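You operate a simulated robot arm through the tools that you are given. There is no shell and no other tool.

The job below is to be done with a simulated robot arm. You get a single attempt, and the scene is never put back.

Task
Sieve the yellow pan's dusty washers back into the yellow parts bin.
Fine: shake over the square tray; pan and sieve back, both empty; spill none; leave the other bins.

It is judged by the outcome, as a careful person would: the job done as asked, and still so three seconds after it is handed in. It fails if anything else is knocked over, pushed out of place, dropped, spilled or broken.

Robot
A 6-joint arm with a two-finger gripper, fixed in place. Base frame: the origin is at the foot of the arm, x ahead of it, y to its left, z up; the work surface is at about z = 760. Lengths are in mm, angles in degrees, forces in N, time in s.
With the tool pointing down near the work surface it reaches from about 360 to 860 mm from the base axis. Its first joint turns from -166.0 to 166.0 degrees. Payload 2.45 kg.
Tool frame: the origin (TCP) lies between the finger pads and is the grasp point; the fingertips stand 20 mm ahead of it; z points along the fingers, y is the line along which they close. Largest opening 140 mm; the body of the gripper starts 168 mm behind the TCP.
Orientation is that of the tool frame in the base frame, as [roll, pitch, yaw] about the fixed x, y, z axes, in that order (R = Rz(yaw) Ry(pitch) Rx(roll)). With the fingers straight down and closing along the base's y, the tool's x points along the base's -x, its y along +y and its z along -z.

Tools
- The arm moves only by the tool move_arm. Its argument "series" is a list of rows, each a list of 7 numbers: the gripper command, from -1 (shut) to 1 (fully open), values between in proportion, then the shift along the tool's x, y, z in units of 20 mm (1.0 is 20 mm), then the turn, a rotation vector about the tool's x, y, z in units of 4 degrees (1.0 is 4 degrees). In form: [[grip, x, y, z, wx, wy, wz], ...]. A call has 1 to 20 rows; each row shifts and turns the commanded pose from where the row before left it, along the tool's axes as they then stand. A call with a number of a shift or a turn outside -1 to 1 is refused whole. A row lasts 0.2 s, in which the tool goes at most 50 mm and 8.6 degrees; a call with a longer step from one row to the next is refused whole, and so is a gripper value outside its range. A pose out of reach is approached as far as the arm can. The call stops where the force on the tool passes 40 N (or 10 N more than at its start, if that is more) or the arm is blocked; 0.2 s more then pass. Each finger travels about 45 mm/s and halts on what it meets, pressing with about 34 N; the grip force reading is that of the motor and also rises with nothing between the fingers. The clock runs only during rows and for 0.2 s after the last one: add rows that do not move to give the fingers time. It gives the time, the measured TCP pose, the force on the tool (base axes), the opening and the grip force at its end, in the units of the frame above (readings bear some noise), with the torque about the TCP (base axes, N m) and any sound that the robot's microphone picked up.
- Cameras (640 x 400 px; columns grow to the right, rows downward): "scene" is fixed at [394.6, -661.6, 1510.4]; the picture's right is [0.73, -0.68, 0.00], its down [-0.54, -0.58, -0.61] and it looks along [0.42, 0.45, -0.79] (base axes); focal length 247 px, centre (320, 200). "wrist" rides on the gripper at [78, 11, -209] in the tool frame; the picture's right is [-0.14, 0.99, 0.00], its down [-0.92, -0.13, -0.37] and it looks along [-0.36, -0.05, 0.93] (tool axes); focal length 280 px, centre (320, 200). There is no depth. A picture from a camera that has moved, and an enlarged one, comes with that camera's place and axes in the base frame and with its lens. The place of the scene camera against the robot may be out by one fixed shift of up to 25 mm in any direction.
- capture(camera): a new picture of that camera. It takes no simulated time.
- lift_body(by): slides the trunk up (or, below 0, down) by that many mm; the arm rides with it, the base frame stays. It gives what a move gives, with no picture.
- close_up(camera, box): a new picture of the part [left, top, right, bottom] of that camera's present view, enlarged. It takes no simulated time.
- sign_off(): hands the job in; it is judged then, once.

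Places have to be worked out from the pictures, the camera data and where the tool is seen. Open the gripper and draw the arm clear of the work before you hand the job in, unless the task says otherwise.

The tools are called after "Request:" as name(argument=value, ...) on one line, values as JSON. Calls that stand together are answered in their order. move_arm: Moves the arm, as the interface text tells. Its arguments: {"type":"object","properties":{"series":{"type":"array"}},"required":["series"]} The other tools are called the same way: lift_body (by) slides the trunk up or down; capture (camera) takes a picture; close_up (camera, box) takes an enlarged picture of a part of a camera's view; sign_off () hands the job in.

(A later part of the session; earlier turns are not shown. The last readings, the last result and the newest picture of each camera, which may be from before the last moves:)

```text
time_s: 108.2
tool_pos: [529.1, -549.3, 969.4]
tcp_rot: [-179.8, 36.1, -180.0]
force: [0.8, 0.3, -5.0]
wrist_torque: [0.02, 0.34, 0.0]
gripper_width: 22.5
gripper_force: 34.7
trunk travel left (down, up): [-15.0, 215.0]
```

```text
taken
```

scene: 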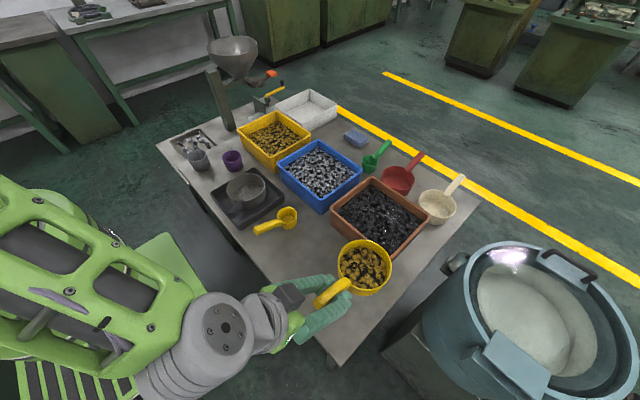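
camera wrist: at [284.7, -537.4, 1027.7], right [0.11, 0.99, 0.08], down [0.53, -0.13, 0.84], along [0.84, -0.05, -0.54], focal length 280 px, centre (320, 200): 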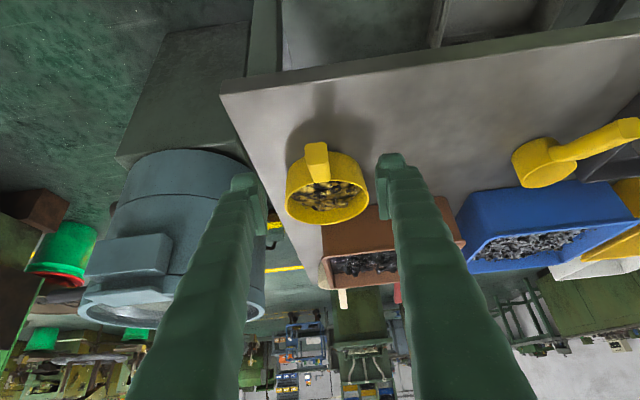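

Level and steady. I carry it toward the tray area at moderate speed, keeping the heading for now.

Request:
move_arm(series=[[-1, -0.106, 0.4, 0.052, 0, 0, 0], [-1, -0.219, 0.828, 0.107, 0, 0, 0], [-1, -0.219, 0.828, 0.107, 0, 0, 0], [-1, -0.219, 0.828, 0.107, 0, 0, 0], [-1, -0.219, 0.828, 0.107, 0, 0, 0], [-1, -0.219, 0.828, 0.107, 0, 0, 0], [-1, -0.219, 0.828, 0.107, 0, 0, 0], [-1, -0.219, 0.828, 0.107, 0, 0, 0], [-1, -0.219, 0.828, 0.107, 0, 0, 0], [-1, -0.219, 0.828, 0.107, 0, 0, 0], [-1, -0.219, 0.828, 0.107, 0, 0, 0], [-1, -0.219, 0.828, 0.107, 0, 0, 0], [-1, -0.219, 0.828, 0.107, 0, 0, 0], [-1, -0.219, 0.828, 0.107, 0, 0, 0], [-1, -0.219, 0.828, 0.107, 0, 0, 0], [-1, -0.219, 0.828, 0.107, 0, 0, 0], [-1, -0.219, 0.828, 0.107, 0, 0, 0], [-1, -0.219, 0.828, 0.107, 0, 0, 0], [-1, -0.219, 0.828, 0.107, 0, 0, 0], [-1, -0.106, 0.4, 0.052, 0, 0, 0]])

Request:
capture(camera="scene")

```text
time_s: 112.4
tool_pos: [617.7, -234.1, 986.5]
tcp_rot: [-179.8, 36.0, -179.9]
force: [0.4, 0.7, -3.7]
wrist_torque: [-0.03, 0.33, 0.0]
gripper_width: 22.5
gripper_force: 33.8
trunk travel left (down, up): [-15.0, 215.0]
```

```text
taken
```

scene: 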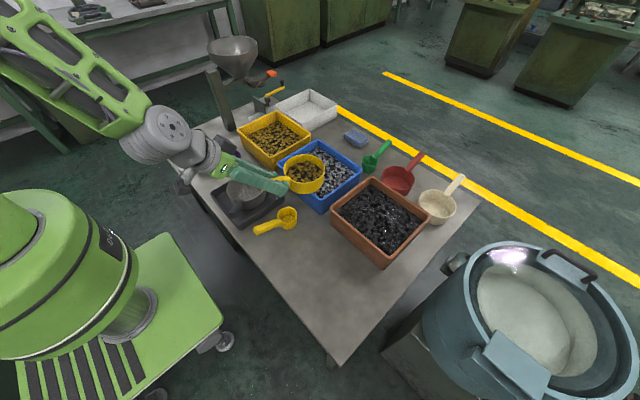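

Now I turn the pan counter-clockwise about the vertical, keeping it level, first 60°.

Request:
move_arm(series=[[-1, 0, 0, 0, -0.294, 0, -0.405], [-1, 0, 0, 0, -0.588, 0, -0.809], [-1, 0, 0, 0, -0.588, 0, -0.809], [-1, 0, 0, 0, -0.588, 0, -0.809], [-1, 0, 0, 0, -0.588, 0, -0.809], [-1, 0, 0, 0, -0.588, 0, -0.809], [-1, 0, 0, 0, -0.588, 0, -0.809], [-1, 0, 0, 0, -0.588, 0, -0.809], [-1, 0, 0, 0, -0.588, 0, -0.809], [-1, 0, 0, 0, -0.588, 0, -0.809], [-1, 0, 0, 0, -0.588, 0, -0.809], [-1, 0, 0, 0, -0.588, 0, -0.809], [-1, 0, 0, 0, -0.588, 0, -0.809], [-1, 0, 0, 0, -0.588, 0, -0.809], [-1, 0, 0, 0, -0.588, 0, -0.809], [-1, 0, 0, 0, -0.294, 0, -0.405]])

Request:
capture(camera="scene")

```text
time_s: 115.8
tool_pos: [619.2, -232.8, 986.4]
tcp_rot: [-179.7, 35.9, -119.7]
force: [0.1, 0.7, -4.2]
wrist_torque: [-0.3, 0.16, -0.04]
gripper_width: 22.3
gripper_force: 33.9
trunk travel left (down, up): [-15.0, 215.0]
```

```text
taken
```

scene: 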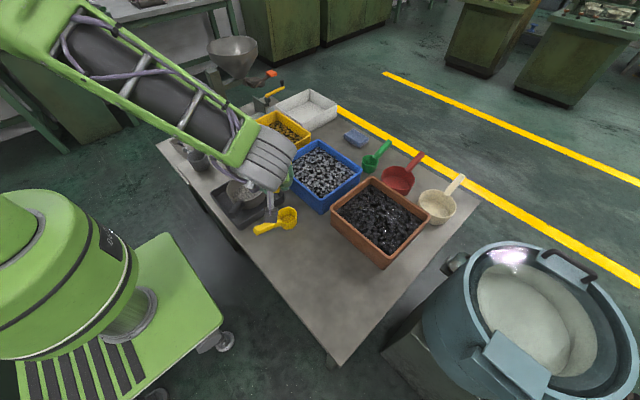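

Good, level and steady at heading 60°. I continue turning to 115° with a slight, safe forward tilt of about 12°.

Request:
move_arm(series=[[-1, 0, 0, 0, -0.294, 0, -0.405], [-1, 0, 0, 0, -0.56, 0.2, -0.83], [-1, 0, 0, 0, -0.55, 0.21, -0.835], [-1, 0, 0, 0, -0.54, 0.21, -0.842], [-1, 0, 0, 0, -0.53, 0.21, -0.848], [-1, 0, 0, 0, -0.515, 0.21, -0.857], [-1, 0, 0, 0, -0.5, 0.21, -0.866], [-1, 0, 0, 0, -0.49, 0.21, -0.872], [-1, 0, 0, 0, -0.475, 0.21, -0.88], [-1, 0, 0, 0, -0.46, 0.21, -0.888], [-1, 0, 0, 0, -0.45, 0.21, -0.893], [-1, 0, 0, 0, -0.435, 0.21, -0.9], [-1, 0, 0, 0, -0.425, 0.21, -0.905], [-1, 0, 0, 0, -0.415, 0.2, -0.91], [-1, 0, 0, 0, -0.2, 0, -0.45], [-1, 0, 0, 0, 0, 0, 0]])

Request:
capture(camera="scene")

Request:
capture(camera="wrist")

```text
time_s: 119.2
tool_pos: [620.4, -233.4, 986.2]
tcp_rot: [-178.8, 24.4, -63.4]
force: [0.7, 0.5, -3.3]
wrist_torque: [-0.28, -0.08, 0.02]
gripper_width: 22.8
gripper_force: 34.4
trunk travel left (down, up): [-15.0, 215.0]
```

```text
taken
```

scene: 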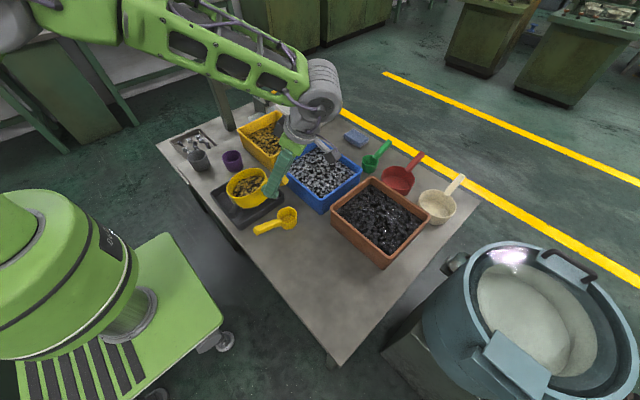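

```text
taken
camera wrist: at [677.0, -380.2, 1143.6], right [-0.95, -0.32, 0.04], down [-0.2, 0.67, 0.72], along [-0.26, 0.67, -0.69], focal length 280 px, centre (320, 200)
```

wrist: 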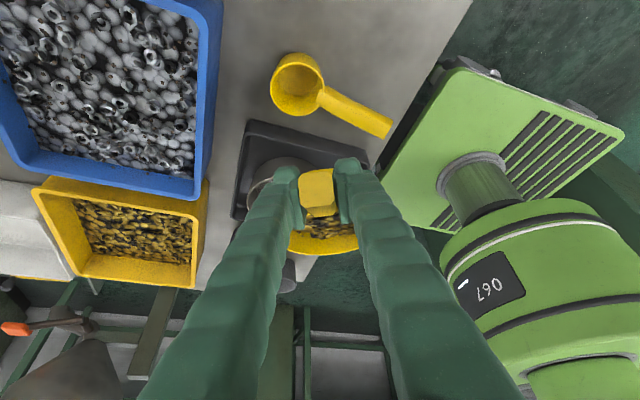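

Heading 116.6°, tilt ~12°, all contents in place. I shift sideways so the pan's lip lines up over the sieve, and remove a 1° roll.

Request:
move_arm(series=[[-1, -0.08, -0.3, 0.035, -0.15, 0, 0], [-1, -0.161, -0.625, 0.073, -0.15, 0, 0], [-1, -0.161, -0.625, 0.073, 0, 0, 0], [-1, -0.161, -0.625, 0.073, 0, 0, 0], [-1, -0.161, -0.625, 0.073, 0, 0, 0], [-1, -0.121, -0.485, 0.055, 0, 0, 0], [-1, 0, 0, 0, 0, 0, 0]])

Request:
capture(camera="wrist")

Request:
close_up(camera="scene", box=[190, 120, 330, 230])

```text
time_s: 120.8
tool_pos: [670.4, -187.5, 985.4]
tcp_rot: [179.9, 24.4, -63.5]
force: [-0.2, -1.5, -3.9]
wrist_torque: [-0.25, -0.14, 0.0]
gripper_width: 22.4
gripper_force: 34.6
trunk travel left (down, up): [-15.0, 215.0]
```

```text
taken
camera wrist: at [731.7, -332.2, 1143.8], right [-0.94, -0.33, 0.06], down [-0.19, 0.67, 0.72], along [-0.27, 0.66, -0.7], focal length 280 px, centre (320, 200)
```

wrist: 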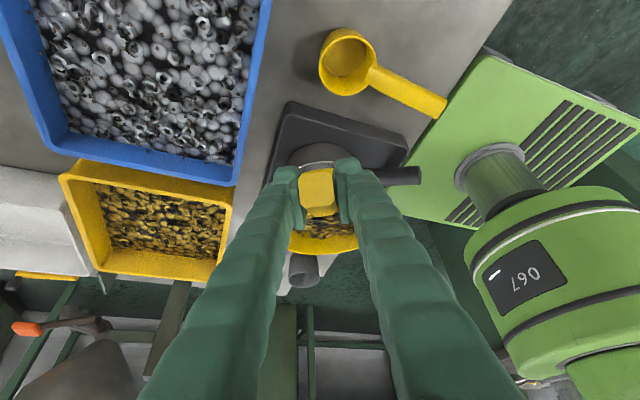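

```text
3.64 times, centred on (260, 175) of scene
camera zoom: at [394.6, -661.6, 1510.4], right [0.73, -0.68, 0.0], down [-0.54, -0.58, -0.61], along [0.42, 0.45, -0.79], focal length 898 px, centre (538, 291)
```

zoom: 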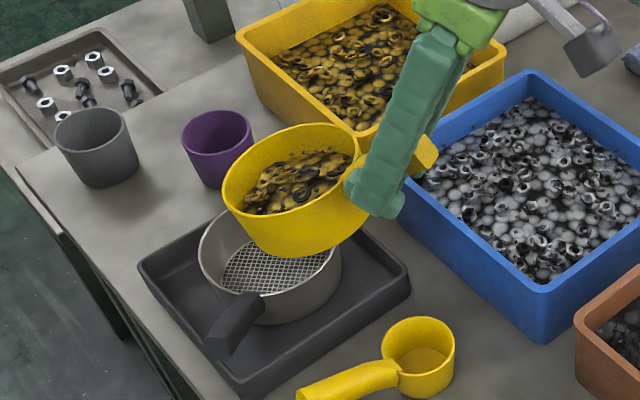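

The view is excellent: the pan hangs above the sieve with its lip toward the sieve's near side. I tilt slowly to about 30°, at which the lip should sit ~80 mm above the sieve rim.

Request:
move_arm(series=[[-1, 0, 0, 0, 0, 0.4, 0], [-1, 0, 0, 0, 0, 0.6, 0], [-1, 0, 0, 0, 0, 0.6, 0], [-1, 0, 0, 0, 0, 0.6, 0], [-1, 0, 0, 0, 0, 0.6, 0], [-1, 0, 0, 0, 0, 0.6, 0], [-1, 0, 0, 0, 0, 0.6, 0], [-1, 0, 0, 0, 0, 0.6, 0], [-1, 0, 0, 0, 0, 0, 0]])

Request:
close_up(camera="scene", box=[190, 120, 330, 230])

Request:
capture(camera="wrist")

```text
time_s: 122.8
tool_pos: [669.7, -187.1, 985.8]
tcp_rot: [180.0, 6.0, -63.5]
force: [0.4, -0.2, -3.3]
wrist_torque: [-0.21, -0.05, 0.0]
gripper_width: 22.4
gripper_force: 33.8
trunk travel left (down, up): [-15.0, 215.0]
```

```text
3.64 times, centred on (260, 175) of scene
camera zoom: at [394.6, -661.6, 1510.4], right [0.73, -0.68, 0.0], down [-0.54, -0.58, -0.61], along [0.42, 0.45, -0.79], focal length 898 px, centre (538, 291)
```

zoom: 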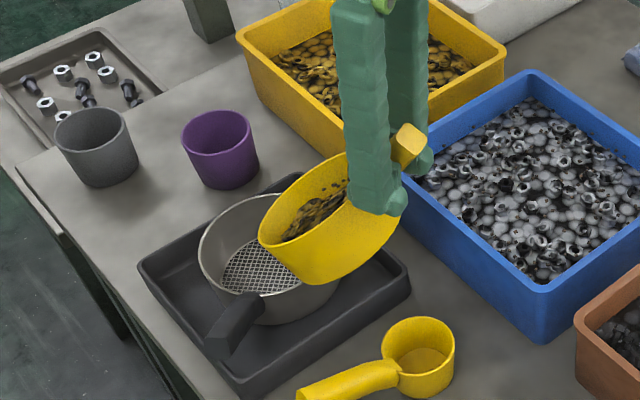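

```text
taken
camera wrist: at [705.6, -280.4, 1185.8], right [-0.95, -0.32, 0.01], down [-0.28, 0.84, 0.46], along [-0.16, 0.43, -0.89], focal length 280 px, centre (320, 200)
```

wrist: 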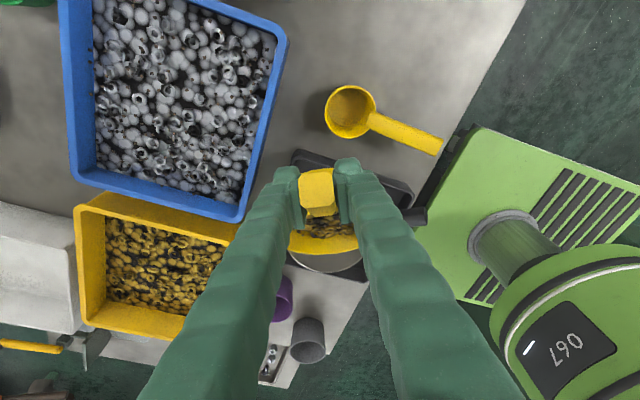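

I compare the handle's place in the fingers with the picture right after lifting, to be sure the pan has not slipped.

Request:
close_up(camera="wrist", box=[240, 120, 400, 240])

Request:
close_up(camera="scene", box=[230, 140, 310, 200])

```text
3.33 times, centred on (320, 180) of wrist
camera zoom: at [705.6, -280.4, 1185.8], right [-0.95, -0.32, 0.01], down [-0.28, 0.84, 0.46], along [-0.16, 0.43, -0.89], focal length 935 px, centre (320, 267)
```

zoom: 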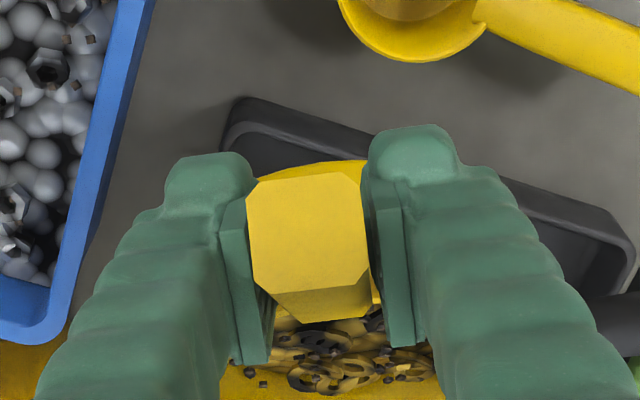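

```text
6.67 times, centred on (270, 170) of scene
camera zoom: at [394.6, -661.6, 1510.4], right [0.73, -0.68, 0.0], down [-0.54, -0.58, -0.61], along [0.42, 0.45, -0.79], focal length 1647 px, centre (653, 400)
```

zoom: 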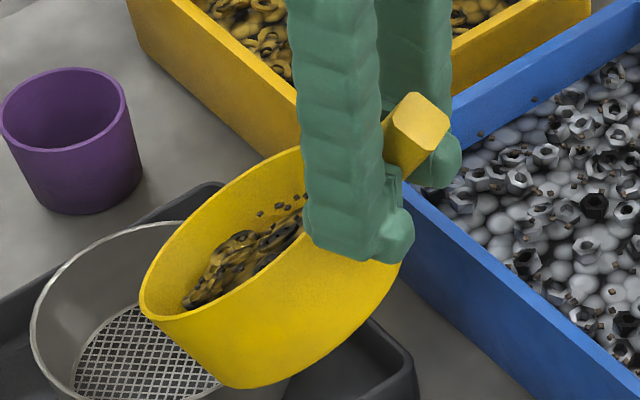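

The pan seems to have settled a few degrees further forward in the grip, which is harmless (true tilt about 35°). I continue in small increments, moving so the lip stays about 27 mm short of the sieve's centre and ~50 mm over its rim.

Request:
move_arm(series=[[-1, -0.185, 0, -0.02, 0, 0.375, 0], [-1, -0.183, 0, -0.027, 0, 0.375, 0], [-1, -0.182, 0, -0.033, 0, 0.375, 0], [-1, -0.18, 0, -0.038, 0, 0.375, 0], [-1, -0.18, 0, -0.043, 0, 0.375, 0], [-1, 0, 0, 0, 0, 0, 0]])

Request:
close_up(camera="scene", box=[210, 130, 310, 210])

Request:
close_up(camera="wrist", box=[240, 120, 400, 280])

```text
time_s: 124.2
tool_pos: [660.7, -171.0, 990.0]
tcp_rot: [180.0, -1.5, -63.5]
force: [0.0, 0.6, -3.7]
wrist_torque: [-0.13, -0.06, 0.02]
gripper_width: 22.5
gripper_force: 33.7
trunk travel left (down, up): [-15.0, 215.0]
```

```text
5.00 times, centred on (260, 170) of scene
camera zoom: at [394.6, -661.6, 1510.4], right [0.73, -0.68, 0.0], down [-0.54, -0.58, -0.61], along [0.42, 0.45, -0.79], focal length 1235 px, centre (620, 350)
```

zoom: 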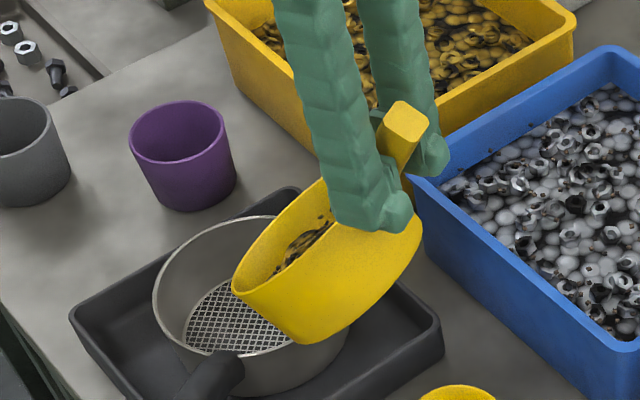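

```text
2.50 times, centred on (320, 200) of wrist
camera zoom: at [685.2, -240.4, 1201.6], right [-0.95, -0.32, 0.0], down [-0.3, 0.89, 0.34], along [-0.11, 0.33, -0.94], focal length 701 px, centre (320, 200)
```

zoom: 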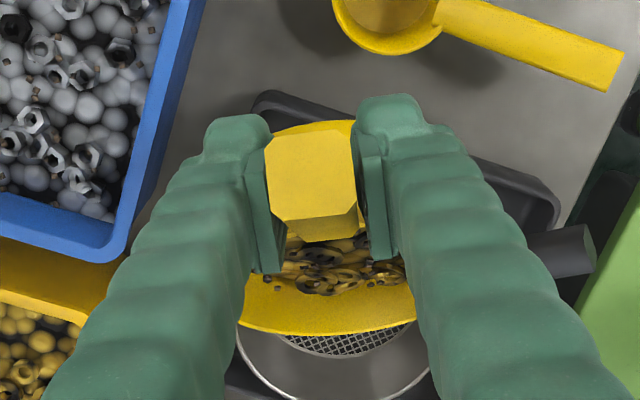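

Lip and sieve are laterally aligned within a few mm; nothing has flowed yet. Another 7.5°.

Request:
move_arm(series=[[-1, -0.18, 0, -0.048, 0, 0.375, 0], [-1, -0.179, 0, -0.052, 0, 0.375, 0], [-1, -0.178, 0, -0.056, 0, 0.375, 0], [-1, -0.176, 0, -0.06, 0, 0.375, 0], [-1, -0.175, 0, -0.063, 0, 0.375, 0], [-1, 0, 0, 0, 0, 0, 0]])

Request:
close_up(camera="scene", box=[210, 130, 310, 210])

Request:
close_up(camera="wrist", box=[240, 120, 400, 280])

```text
time_s: 125.6
tool_pos: [653.0, -155.7, 994.1]
tcp_rot: [180.0, -9.0, -63.4]
force: [0.3, 0.7, -3.9]
wrist_torque: [-0.09, -0.04, -0.01]
gripper_width: 22.6
gripper_force: 33.8
trunk travel left (down, up): [-15.0, 215.0]
```

```text
5.00 times, centred on (260, 170) of scene
camera zoom: at [394.6, -661.6, 1510.4], right [0.73, -0.68, 0.0], down [-0.54, -0.58, -0.61], along [0.42, 0.45, -0.79], focal length 1235 px, centre (620, 350)
```

zoom: 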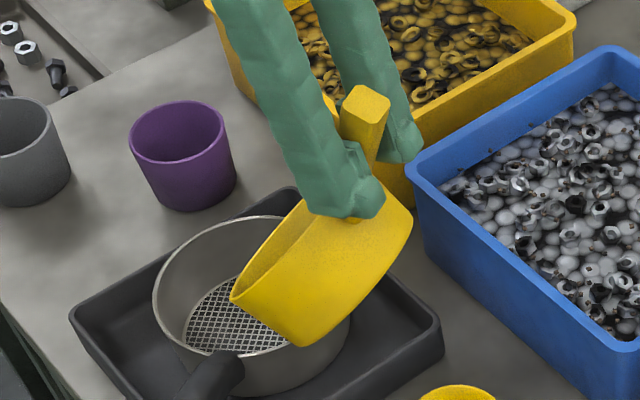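

```text
2.50 times, centred on (320, 200) of wrist
camera zoom: at [664.3, -199.2, 1213.0], right [-0.95, -0.32, -0.02], down [-0.32, 0.92, 0.22], along [-0.05, 0.21, -0.98], focal length 701 px, centre (320, 200)
```

zoom: 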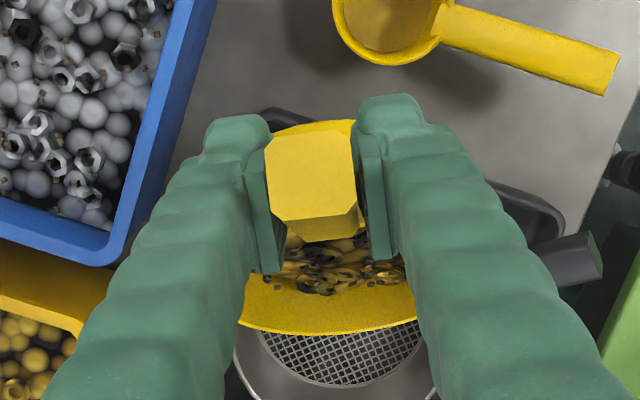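

Still holding. Small lateral correction of 5 mm and another 10° of tilt, with the lip kept over the sieve.

Request:
move_arm(series=[[-1, -0.158, 0.036, -0.062, 0, 0.357, 0], [-1, -0.156, 0.036, -0.066, 0, 0.357, 0], [-1, -0.155, 0.036, -0.07, 0, 0.357, 0], [-1, -0.153, 0.036, -0.074, 0, 0.357, 0], [-1, -0.151, 0.036, -0.077, 0, 0.357, 0], [-1, -0.15, 0.036, -0.08, 0, 0.357, 0], [-1, -0.148, 0.036, -0.084, 0, 0.357, 0], [-1, 0, 0, 0, 0, 0, 0]])

Request:
close_up(camera="scene", box=[210, 130, 310, 210])

Request:
close_up(camera="wrist", box=[240, 120, 400, 280])

```text
time_s: 127.4
tool_pos: [638.4, -136.0, 999.3]
tcp_rot: [180.0, -19.1, -63.5]
force: [0.7, -0.5, -3.2]
wrist_torque: [-0.03, -0.04, -0.01]
gripper_width: 22.5
gripper_force: 33.8
trunk travel left (down, up): [-15.0, 215.0]
```

```text
5.00 times, centred on (260, 170) of scene
camera zoom: at [394.6, -661.6, 1510.4], right [0.73, -0.68, 0.0], down [-0.54, -0.58, -0.61], along [0.42, 0.45, -0.79], focal length 1235 px, centre (620, 350)
```

zoom: 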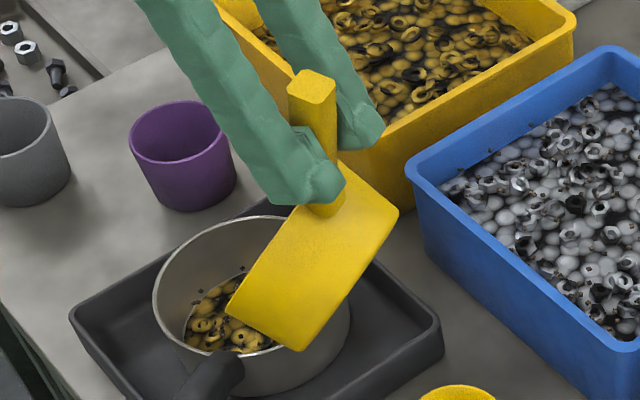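

```text
2.50 times, centred on (320, 200) of wrist
camera zoom: at [632.7, -145.7, 1222.7], right [-0.94, -0.33, -0.05], down [-0.33, 0.94, 0.05], along [0.03, 0.06, -1.0], focal length 701 px, centre (320, 200)
```

zoom: 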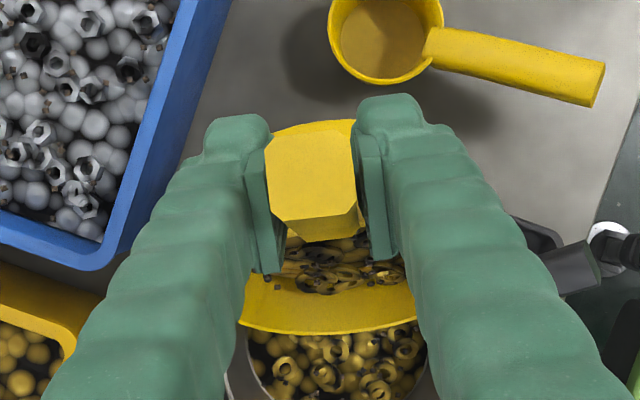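

Washers are flowing neatly into the sieve. I continue slowly.

Request:
move_arm(series=[[-1, -0.175, 0, -0.086, 0, 0.375, 0], [-1, -0.172, 0, -0.09, 0, 0.375, 0], [-1, -0.17, 0, -0.095, 0, 0.375, 0], [-1, -0.167, 0, -0.1, 0, 0.375, 0], [-1, -0.164, 0, -0.105, 0, 0.375, 0], [-1, 0, 0, 0, 0, 0, 0]])

Request:
close_up(camera="scene", box=[210, 130, 310, 210])

Request:
close_up(camera="wrist", box=[240, 120, 400, 280])

```text
time_s: 128.8
tool_pos: [630.1, -120.2, 1001.5]
tcp_rot: [180.0, -26.6, -63.5]
force: [-0.4, 0.8, -2.8]
wrist_torque: [0.01, -0.01, 0.01]
gripper_width: 22.5
gripper_force: 34.0
trunk travel left (down, up): [-15.0, 215.0]
```

```text
5.00 times, centred on (260, 170) of scene
camera zoom: at [394.6, -661.6, 1510.4], right [0.73, -0.68, 0.0], down [-0.54, -0.58, -0.61], along [0.42, 0.45, -0.79], focal length 1235 px, centre (620, 350)
```

zoom: 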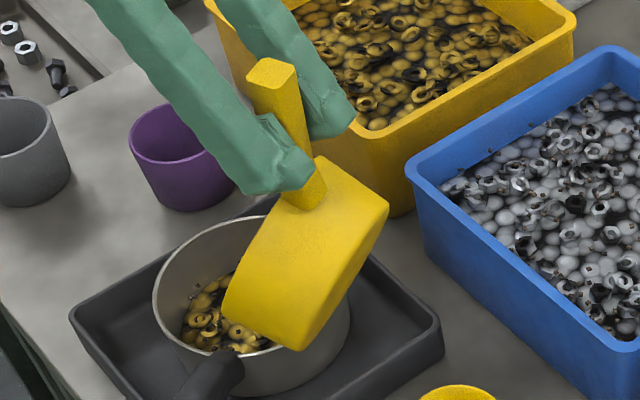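

```text
2.50 times, centred on (320, 200) of wrist
camera zoom: at [610.9, -102.7, 1223.8], right [-0.94, -0.33, -0.06], down [-0.33, 0.94, -0.08], along [0.09, -0.06, -0.99], focal length 701 px, centre (320, 200)
```

zoom: 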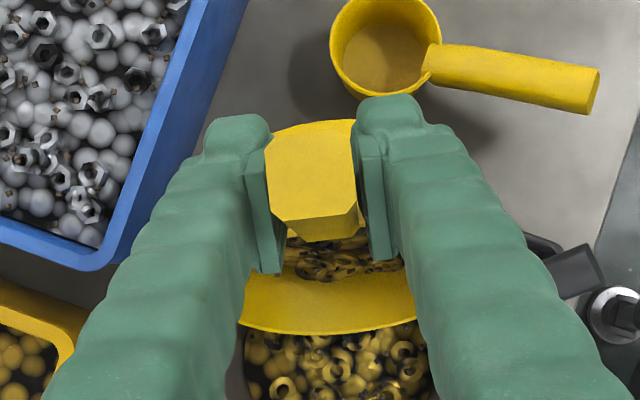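

Good flow, all inside. Next 7.5°, and I'll look at the full wrist view to see the sieve's far rim.

Request:
move_arm(series=[[-1, -0.162, 0, -0.108, 0, 0.375, 0], [-1, -0.16, 0, -0.112, 0, 0.375, 0], [-1, -0.157, 0, -0.116, 0, 0.375, 0], [-1, -0.154, 0, -0.12, 0, 0.375, 0], [-1, -0.152, 0, -0.123, 0, 0.375, 0], [-1, 0, 0, 0, 0, 0, 0]])

Request:
close_up(camera="scene", box=[210, 130, 310, 210])

Request:
close_up(camera="wrist", box=[200, 180, 440, 340])

```text
time_s: 130.2
tool_pos: [620.8, -101.9, 1003.0]
tcp_rot: [180.0, -34.2, -63.5]
force: [-0.8, 0.6, -2.9]
wrist_torque: [0.08, 0.02, 0.0]
gripper_width: 22.7
gripper_force: 34.5
trunk travel left (down, up): [-15.0, 215.0]
```

```text
5.00 times, centred on (260, 170) of scene
camera zoom: at [394.6, -661.6, 1510.4], right [0.73, -0.68, 0.0], down [-0.54, -0.58, -0.61], along [0.42, 0.45, -0.79], focal length 1235 px, centre (620, 350)
```

zoom: 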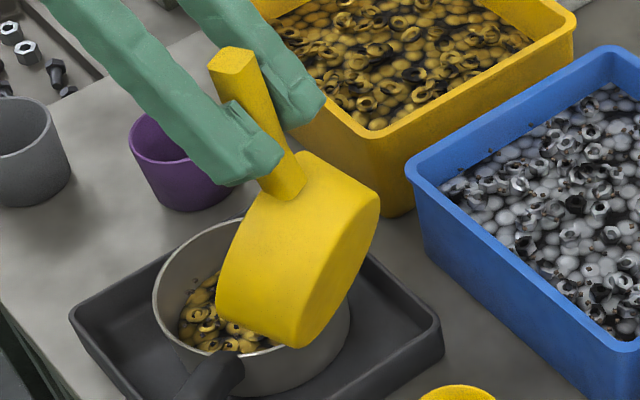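

```text
2.50 times, centred on (320, 260) of wrist
camera zoom: at [589.6, -59.2, 1221.0], right [-0.94, -0.34, -0.08], down [-0.32, 0.92, -0.21], along [0.14, -0.17, -0.97], focal length 701 px, centre (320, 50)
```

zoom: 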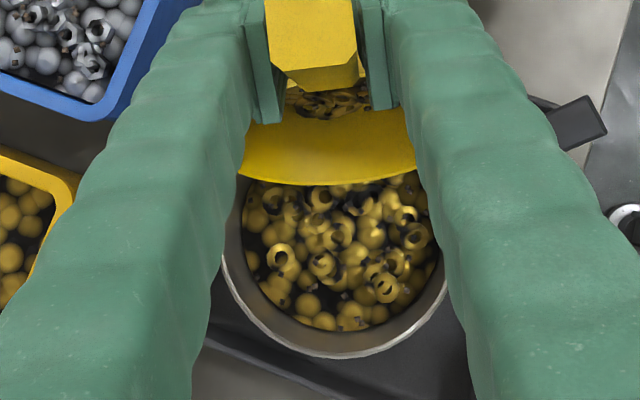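

The view shows the stream landing well inside the sieve with good margins. Continue 15° more, gradually.

Request:
move_arm(series=[[-1, -0.175, 0, -0.108, 0, 0.375, 0], [-1, -0.172, 0, -0.112, 0, 0.375, 0], [-1, -0.169, 0, -0.117, 0, 0.375, 0], [-1, -0.166, 0, -0.121, 0, 0.375, 0], [-1, -0.163, 0, -0.126, 0, 0.375, 0], [-1, 0, 0, 0, 0, 0, 0], [-1, -0.16, 0, -0.13, 0, 0.375, 0], [-1, -0.157, 0, -0.134, 0, 0.375, 0], [-1, -0.154, 0, -0.138, 0, 0.375, 0], [-1, -0.15, 0, -0.141, 0, 0.375, 0], [-1, -0.146, 0, -0.145, 0, 0.375, 0], [-1, 0, 0, 0, 0, 0, 0]])

Request:
close_up(camera="scene", box=[210, 130, 310, 210])

Request:
close_up(camera="wrist", box=[200, 180, 440, 340])

```text
time_s: 132.8
tool_pos: [603.7, -66.0, 1003.3]
tcp_rot: [-180.0, -49.2, -63.4]
force: [-0.3, 0.1, -2.0]
wrist_torque: [0.08, 0.02, -0.02]
gripper_width: 22.5
gripper_force: 34.8
trunk travel left (down, up): [-15.0, 215.0]
```

```text
5.00 times, centred on (260, 170) of scene
camera zoom: at [394.6, -661.6, 1510.4], right [0.73, -0.68, 0.0], down [-0.54, -0.58, -0.61], along [0.42, 0.45, -0.79], focal length 1235 px, centre (620, 350)
```

zoom: 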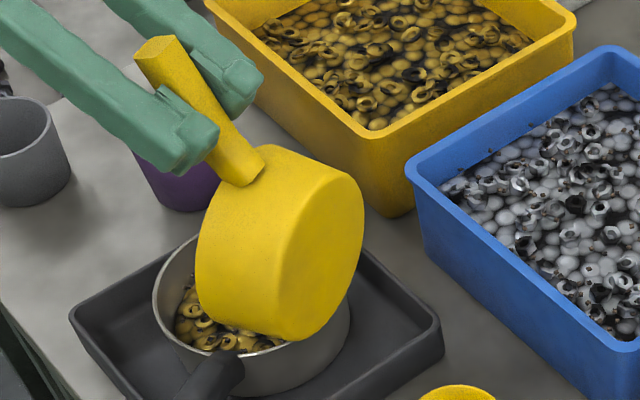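

```text
2.50 times, centred on (320, 260) of wrist
camera zoom: at [546.9, 25.8, 1198.4], right [-0.93, -0.36, -0.1], down [-0.28, 0.85, -0.45], along [0.25, -0.39, -0.88], focal length 701 px, centre (320, 50)
```

zoom: 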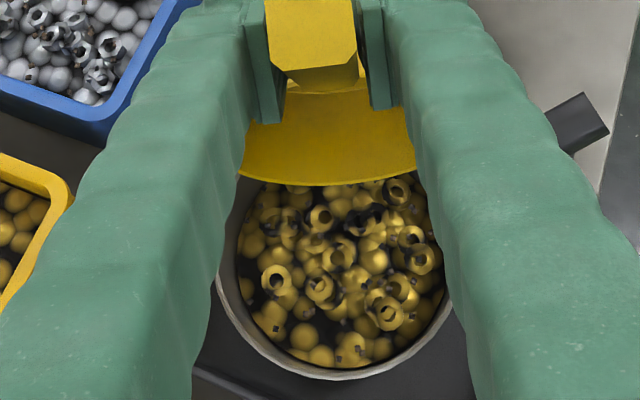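

The pan looks nearly empty (load down to 2.0 N). I tilt on past 105° so everything including dust falls out.

Request:
move_arm(series=[[-1, -0.208, 0, -0.158, 0, 0.469, 0], [-1, -0.202, 0, -0.165, 0, 0.469, 0], [-1, -0.197, 0, -0.171, 0, 0.469, 0], [-1, -0.191, 0, -0.178, 0, 0.469, 0], [-1, -0.185, 0, -0.183, 0, 0.469, 0], [-1, -0.179, 0, -0.189, 0, 0.469, 0], [-1, -0.173, 0, -0.195, 0, 0.469, 0], [-1, -0.167, 0, -0.2, 0, 0.469, 0], [-1, 0, 0, 0, 0, 0, 0]])

Request:
close_up(camera="scene", box=[210, 130, 310, 210])

Request:
close_up(camera="wrist", box=[200, 160, 440, 320])

```text
time_s: 134.8
tool_pos: [585.1, -28.7, 995.5]
tcp_rot: [-180.0, -64.0, -63.5]
force: [0.2, 0.2, -2.6]
wrist_torque: [0.1, 0.06, 0.03]
gripper_width: 22.4
gripper_force: 34.0
trunk travel left (down, up): [-15.0, 215.0]
```

```text
5.00 times, centred on (260, 170) of scene
camera zoom: at [394.6, -661.6, 1510.4], right [0.73, -0.68, 0.0], down [-0.54, -0.58, -0.61], along [0.42, 0.45, -0.79], focal length 1235 px, centre (620, 350)
```

zoom: 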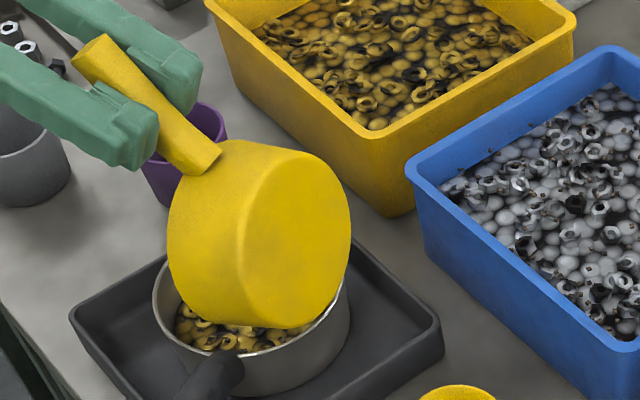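

```text
2.50 times, centred on (320, 240) of wrist
camera zoom: at [507.6, 105.2, 1155.2], right [-0.91, -0.39, -0.12], down [-0.21, 0.71, -0.67], along [0.35, -0.58, -0.73], focal length 701 px, centre (320, 100)
```

zoom: 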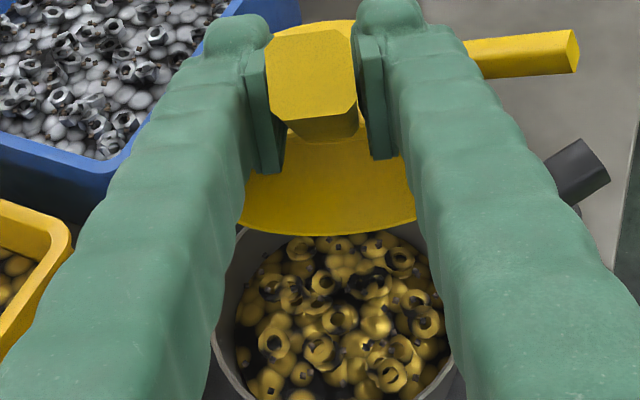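

Continuing to about 120-125° for a complete emptying.

Request:
move_arm(series=[[-1, -0.198, 0, -0.165, 0, 0.469, 0], [-1, -0.192, 0, -0.172, 0, 0.469, 0], [-1, -0.186, 0, -0.179, 0, 0.469, 0], [-1, -0.18, 0, -0.185, 0, 0.469, 0], [-1, -0.175, 0, -0.19, 0, 0.469, 0], [-1, -0.169, 0, -0.196, 0, 0.469, 0], [-1, -0.162, 0, -0.201, 0, 0.469, 0], [-1, -0.156, 0, -0.206, 0, 0.469, 0], [-1, 0, 0, 0, 0, 0, 0]])

Request:
close_up(camera="scene", box=[210, 130, 310, 210])

Request:
capture(camera="wrist")

```text
time_s: 136.8
tool_pos: [568.5, 4.3, 978.0]
tcp_rot: [-179.7, -79.1, -63.6]
force: [0.2, 0.6, -2.4]
wrist_torque: [0.15, 0.06, 0.04]
gripper_width: 22.5
gripper_force: 34.1
trunk travel left (down, up): [-15.0, 215.0]
```

```text
5.00 times, centred on (260, 170) of scene
camera zoom: at [394.6, -661.6, 1510.4], right [0.73, -0.68, 0.0], down [-0.54, -0.58, -0.61], along [0.42, 0.45, -0.79], focal length 1235 px, centre (620, 350)
```

zoom: 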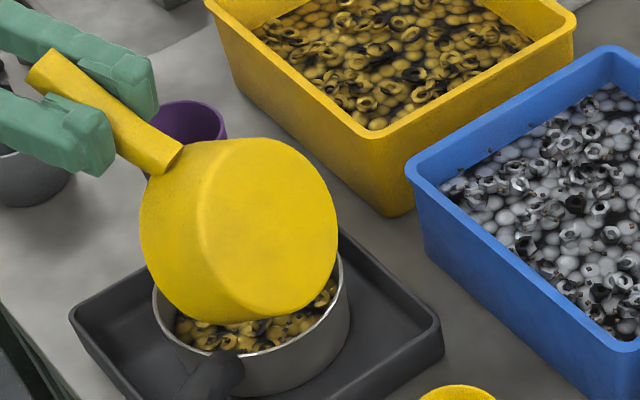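

```text
taken
camera wrist: at [474.0, 171.2, 1093.3], right [-0.9, -0.42, -0.14], down [-0.12, 0.54, -0.83], along [0.42, -0.73, -0.53], focal length 280 px, centre (320, 200)
```

wrist: 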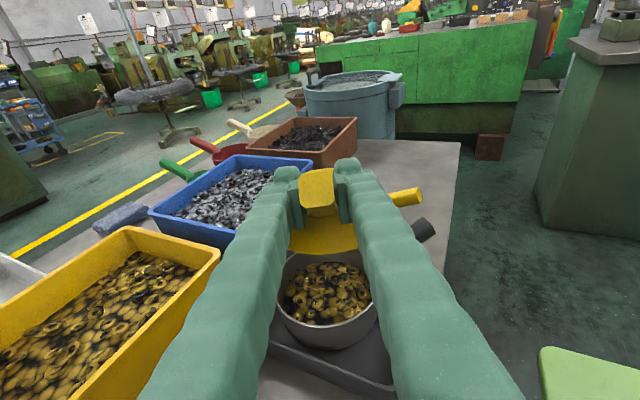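

Now about 120°. I tip 8° further and give the pan a few small shakes over the sieve to drop any clinging dust.

Request:
move_arm(series=[[-1, -0.195, 0, -0.2, 0, 0.5, 0], [-1, -0.194, 0, -0.2, 0, 0.5, 0], [-1, -0.192, 0, -0.2, 0, 0.5, 0], [-1, -0.19, 0, -0.2, 0, 0.5, 0], [-1, 0.35, 0, 0, 0, 0, 0], [-1, -0.35, 0, 0, 0, 0, 0], [-1, 0.35, 0, 0, 0, 0, 0], [-1, -0.35, 0, 0, 0, 0, 0], [-1, 0.35, 0, 0, 0, 0, 0], [-1, -0.35, 0, 0, 0, 0, 0], [-1, 0, 0, 0.25, 0, 0, 0], [-1, 0, 0, -0.25, 0, 0, 0], [-1, 0, 0, 0.25, 0, 0, 0], [-1, 0, 0, -0.25, 0, 0, 0], [-1, 0, 0, 0, 0, 0, 0]])

Request:
close_up(camera="scene", box=[210, 130, 310, 210])

Request:
capture(camera="wrist")

```text
time_s: 140.0
tool_pos: [560.2, 21.1, 964.0]
tcp_rot: [-179.6, -87.1, -63.9]
force: [0.3, -0.1, -2.2]
wrist_torque: [0.19, 0.09, 0.01]
gripper_width: 22.5
gripper_force: 34.0
trunk travel left (down, up): [-15.0, 215.0]
```

```text
5.00 times, centred on (260, 170) of scene
camera zoom: at [394.6, -661.6, 1510.4], right [0.73, -0.68, 0.0], down [-0.54, -0.58, -0.61], along [0.42, 0.45, -0.79], focal length 1235 px, centre (620, 350)
```

zoom: 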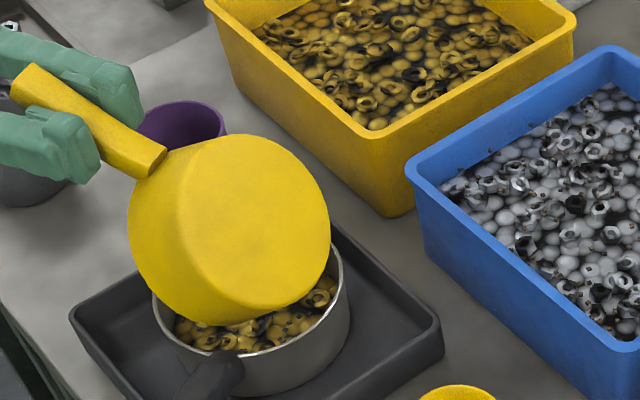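

```text
taken
camera wrist: at [459.8, 200.3, 1052.3], right [-0.89, -0.44, -0.14], down [-0.07, 0.43, -0.9], along [0.45, -0.79, -0.41], focal length 280 px, centre (320, 200)
```

wrist: 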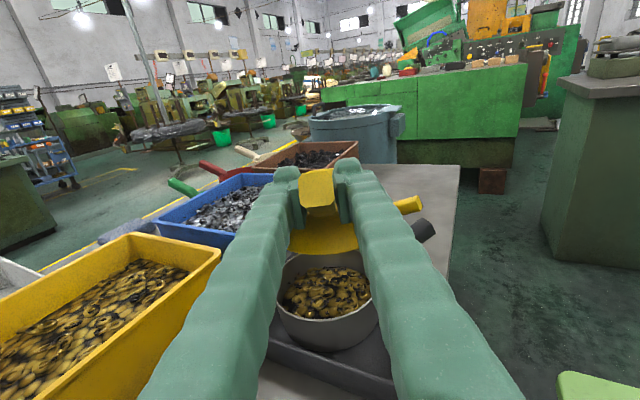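

I raise the pan straight up clear of the sieve and rotate it back upright.

Request:
move_arm(series=[[-1, 0.8, 0, -0.04, 0, 0, 0], [-1, 0.9, 0, -0.04, 0, 0, 0], [-1, 0.9, 0, -0.04, 0, 0, 0], [-1, 0.9, 0, -0.04, 0, 0, 0], [-1, 0, 0, 0, 0, -1, 0], [-1, 0, 0, 0, 0, -1, 0], [-1, 0, 0, 0, 0, -1, 0], [-1, 0, 0, 0, 0, -1, 0], [-1, 0, 0, 0, 0, -1, 0], [-1, 0, 0, 0, 0, -1, 0], [-1, 0, 0, 0, 0, -1, 0], [-1, 0, 0, 0, 0, -1, 0], [-1, 0, 0, 0, 0, -1, 0], [-1, 0, 0, 0, 0, -1, 0], [-1, 0, 0, 0, 0, -1, 0], [-1, 0, 0, 0, 0, -1, 0], [-1, 0, 0, 0, 0, 0, 0]])

Request:
close_up(camera="scene", box=[190, 110, 330, 220])

Request:
capture(camera="wrist")

```text
time_s: 143.6
tool_pos: [560.6, 20.4, 1033.9]
tcp_rot: [-180.0, -39.1, -63.5]
force: [0.1, -0.2, -2.5]
wrist_torque: [0.06, 0.0, -0.06]
gripper_width: 22.5
gripper_force: 34.1
trunk travel left (down, up): [-15.0, 215.0]
```

```text
3.64 times, centred on (260, 165) of scene
camera zoom: at [394.6, -661.6, 1510.4], right [0.73, -0.68, 0.0], down [-0.54, -0.58, -0.61], along [0.42, 0.45, -0.79], focal length 898 px, centre (538, 327)
```

zoom: 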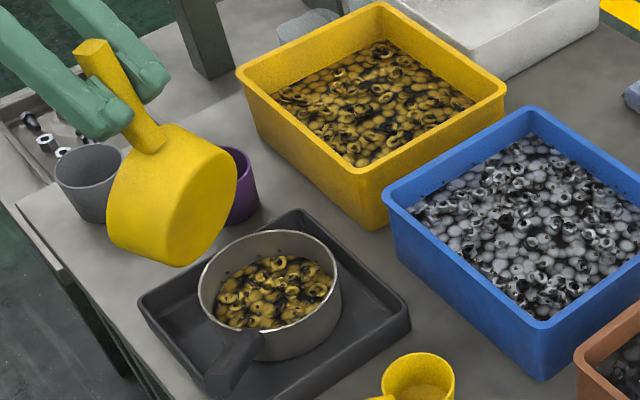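

```text
taken
camera wrist: at [519.9, 79.8, 1245.3], right [-0.93, -0.35, -0.09], down [-0.31, 0.9, -0.29], along [0.18, -0.25, -0.95], focal length 280 px, centre (320, 200)
```

wrist: 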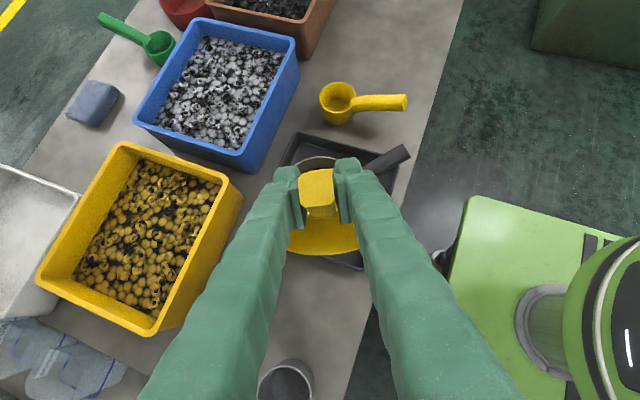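

All washers went into the sieve with none visible in the tray or on the table. I finish turning the pan upright and look inside.

Request:
move_arm(series=[[-1, 0, 0, 0, 0, -1, 0], [-1, 0, 0, 0, 0, -1, 0], [-1, 0, 0, 0, 0, -1, 0], [-1, 0, 0, 0, 0, -1, 0], [-1, 0, 0, 0, 0, -1, 0], [-1, 0, 0, 0, 0, -1, 0], [-1, 0, 0, 0, 0, -1, 0], [-1, 0, 0, 0, 0, -1, 0], [-1, 0, 0, 0, 0, -1, 0], [-1, 0, 0, 0, 0, -1, 0], [-1, 0, 0, 0, 0, -1, 0], [-1, 0, 0, 0, 0, -1, 0], [-1, 0, 0, 0, 0, -1, 0], [-1, 0, 0, 0, 0, -1, 0], [-1, 0, 0, 0, 0, -1, 0], [-1, 0, 0, 0, 0, 0, 0]])

Request:
close_up(camera="scene", box=[150, 80, 310, 210])

Request:
close_up(camera="wrist", box=[230, 130, 410, 280])

```text
time_s: 147.0
tool_pos: [560.9, 20.8, 1033.0]
tcp_rot: [-179.8, 20.9, -63.4]
force: [0.4, -0.5, -3.1]
wrist_torque: [-0.13, -0.05, 0.02]
gripper_width: 22.6
gripper_force: 34.4
trunk travel left (down, up): [-15.0, 215.0]
```

```text
3.08 times, centred on (230, 145) of scene
camera zoom: at [394.6, -661.6, 1510.4], right [0.73, -0.68, 0.0], down [-0.54, -0.58, -0.61], along [0.42, 0.45, -0.79], focal length 760 px, centre (597, 369)
```

zoom: 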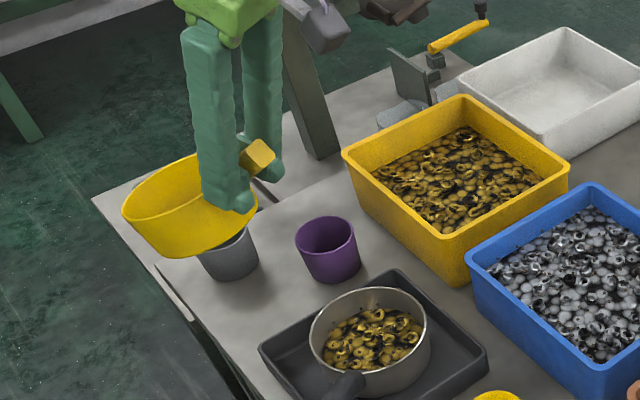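

```text
2.67 times, centred on (320, 205) of wrist
camera zoom: at [617.9, -115.7, 1201.2], right [-0.94, -0.33, 0.05], down [-0.21, 0.71, 0.67], along [-0.25, 0.62, -0.74], focal length 748 px, centre (320, 187)
```

zoom: 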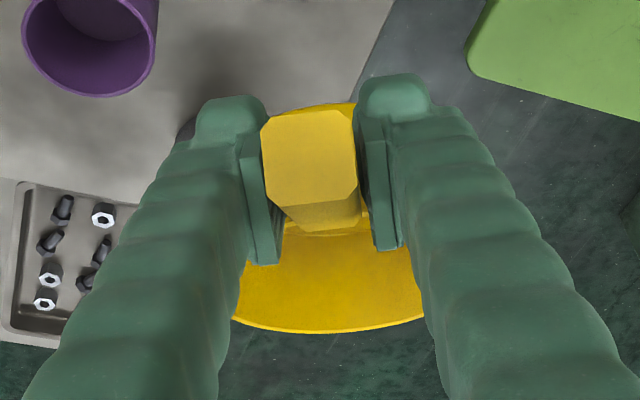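

The pan is clean inside. I carry it back: first away from the cups toward the right, keeping it high.

Request:
move_arm(series=[[-1, 0.915, 0.229, -0.309, 0, 0, 0], [-1, 0.915, 0.229, -0.309, 0, 0, 0], [-1, 0.915, 0.229, -0.309, 0, 0, 0], [-1, 0.915, 0.229, -0.309, 0, 0, 0], [-1, 0.915, 0.229, -0.309, 0, 0, 0], [-1, 0.915, 0.229, -0.309, 0, 0, 0], [-1, 0.915, 0.229, -0.309, 0, 0, 0], [-1, 0.915, 0.229, -0.309, 0, 0, 0], [-1, 0.915, 0.229, -0.309, 0, 0, 0], [-1, 0.915, 0.229, -0.309, 0, 0, 0], [-1, 0.915, 0.229, -0.309, 0, 0, 0], [-1, 0.915, 0.229, -0.309, 0, 0, 0], [-1, 0.915, 0.229, -0.309, 0, 0, 0]])

Request:
move_arm(series=[[-1, 0, 0, 0, 0.36, -0.13, 0.932], [-1, 0, 0, 0, 0.37, -0.13, 0.928], [-1, 0, 0, 0, 0.38, -0.13, 0.924], [-1, 0, 0, 0, 0.388, -0.13, 0.921], [-1, 0, 0, 0, 0.396, -0.13, 0.918], [-1, 0, 0, 0, 0.404, -0.13, 0.914], [-1, 0, 0, 0, 0.412, -0.13, 0.911], [-1, 0, 0, 0, 0.42, -0.13, 0.907], [-1, 0, 0, 0, 0.43, -0.13, 0.903], [-1, 0, 0, 0, 0.438, -0.13, 0.899], [-1, 0, 0, 0, 0.446, -0.13, 0.895], [-1, 0, 0, 0, 0.454, -0.13, 0.891], [-1, 0, 0, 0, 0.462, -0.13, 0.887], [-1, 0, 0, 0, 0.47, -0.13, 0.883], [-1, 0, 0, 0, 0.478, -0.13, 0.878], [-1, 0, 0, 0, 0, 0, 0]])

Request:
capture(camera="scene")

```text
time_s: 149.8
tool_pos: [619.7, -231.5, 1024.4]
tcp_rot: [180.0, 20.9, -63.5]
force: [0.0, -0.2, -2.2]
wrist_torque: [-0.11, -0.1, 0.0]
gripper_width: 22.6
gripper_force: 34.3
trunk travel left (down, up): [-15.0, 215.0]
```

```text
time_s: 153.2
tool_pos: [619.1, -229.9, 1023.2]
tcp_rot: [-179.9, 28.8, -123.4]
force: [0.1, -1.2, -1.1]
wrist_torque: [-0.14, 0.09, -0.03]
gripper_width: 22.4
gripper_force: 34.0
trunk travel left (down, up): [-15.0, 215.0]
```

```text
taken
```

scene: 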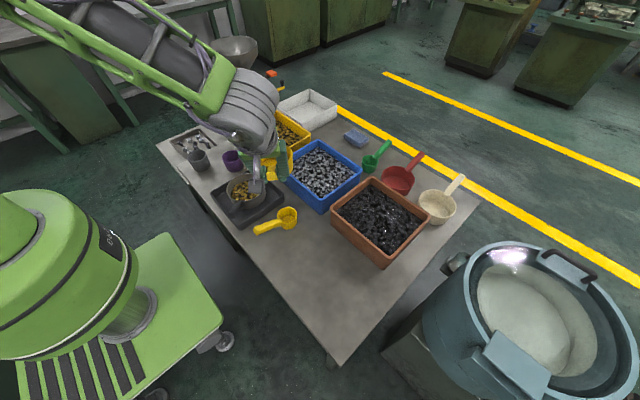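

Turning the remaining 57° back to the original heading.

Request:
move_arm(series=[[-1, 0, 0, 0, 0.485, -0.13, 0.875], [-1, 0, 0, 0, 0.493, -0.13, 0.87], [-1, 0, 0, 0, 0.5, -0.13, 0.866], [-1, 0, 0, 0, 0.508, -0.13, 0.861], [-1, 0, 0, 0, 0.516, -0.13, 0.857], [-1, 0, 0, 0, 0.524, -0.13, 0.852], [-1, 0, 0, 0, 0.531, -0.13, 0.847], [-1, 0, 0, 0, 0.539, -0.13, 0.842], [-1, 0, 0, 0, 0.547, -0.13, 0.837], [-1, 0, 0, 0, 0.554, -0.13, 0.832], [-1, 0, 0, 0, 0.561, -0.13, 0.828], [-1, 0, 0, 0, 0.568, -0.13, 0.823], [-1, 0, 0, 0, 0.575, -0.13, 0.818], [-1, 0, 0, 0, 0.582, -0.13, 0.813], [-1, 0, 0, 0, 0.09, 0, 0.12], [-1, 0, 0, 0, 0, 0, 0]])

Request:
capture(camera="scene")

Request:
close_up(camera="wrist", box=[240, 120, 400, 240])

```text
time_s: 156.6
tool_pos: [619.2, -231.6, 1025.2]
tcp_rot: [-179.9, 36.1, 179.9]
force: [-0.4, 0.8, -1.7]
wrist_torque: [0.01, 0.16, 0.02]
gripper_width: 22.5
gripper_force: 33.8
trunk travel left (down, up): [-15.0, 215.0]
```

```text
taken
```

scene: 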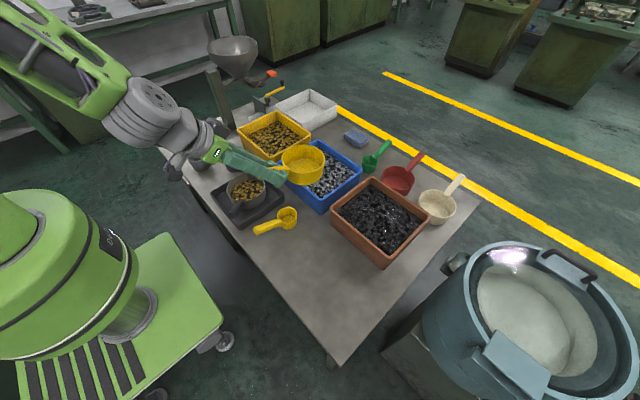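

```text
3.33 times, centred on (320, 180) of wrist
camera zoom: at [433.6, -218.9, 1147.7], right [0.11, 0.99, 0.08], down [0.53, -0.13, 0.84], along [0.84, -0.05, -0.54], focal length 935 px, centre (320, 267)
```

zoom: 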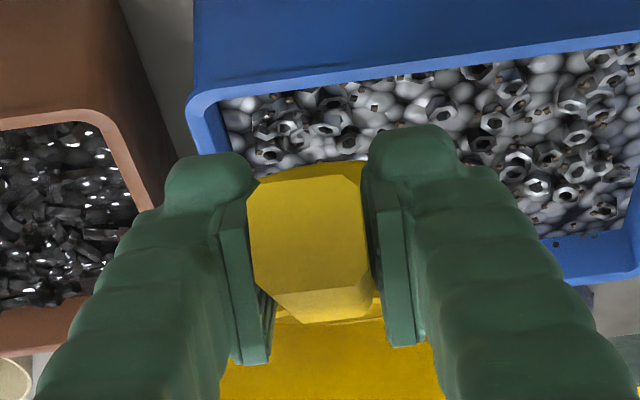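

The pan is upright with its handle slipped about 4.5° forward in the grip. I notice small brown specks on the blue bin's parts, so I look closely at the bins to judge whether they belong there.

Request:
close_up(camera="scene", box=[280, 135, 370, 215])

Request:
close_up(camera="wrist", box=[270, 110, 430, 220])

Request:
close_up(camera="scene", box=[200, 160, 300, 240])

```text
5.00 times, centred on (325, 175) of scene
camera zoom: at [394.6, -661.6, 1510.4], right [0.73, -0.68, 0.0], down [-0.54, -0.58, -0.61], along [0.42, 0.45, -0.79], focal length 1235 px, centre (295, 325)
```

zoom: 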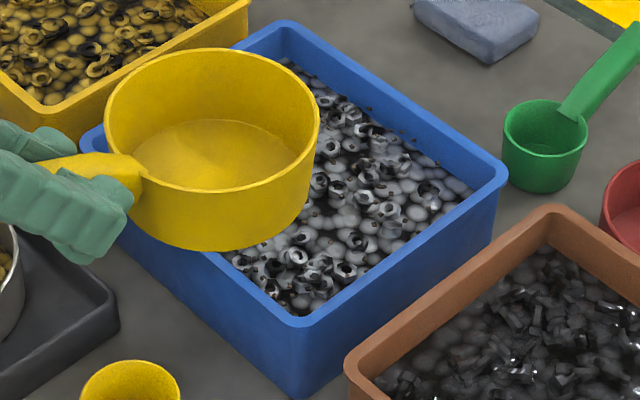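

```text
3.64 times, centred on (350, 165) of wrist
camera zoom: at [433.6, -218.9, 1147.7], right [0.11, 0.99, 0.08], down [0.53, -0.13, 0.84], along [0.84, -0.05, -0.54], focal length 1020 px, centre (211, 327)
```

zoom: 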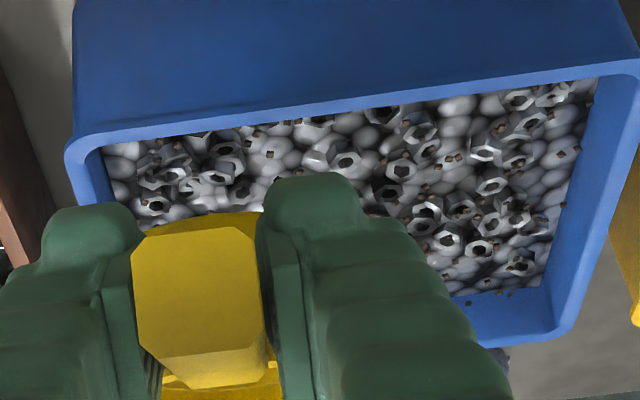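

```text
5.00 times, centred on (250, 200) of scene
camera zoom: at [394.6, -661.6, 1510.4], right [0.73, -0.68, 0.0], down [-0.54, -0.58, -0.61], along [0.42, 0.45, -0.79], focal length 1235 px, centre (670, 200)
```

zoom: 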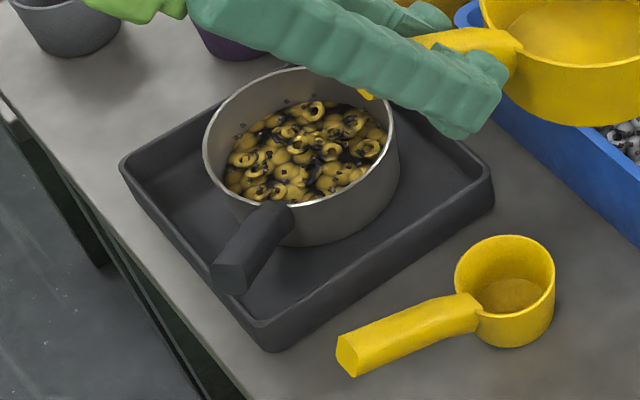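

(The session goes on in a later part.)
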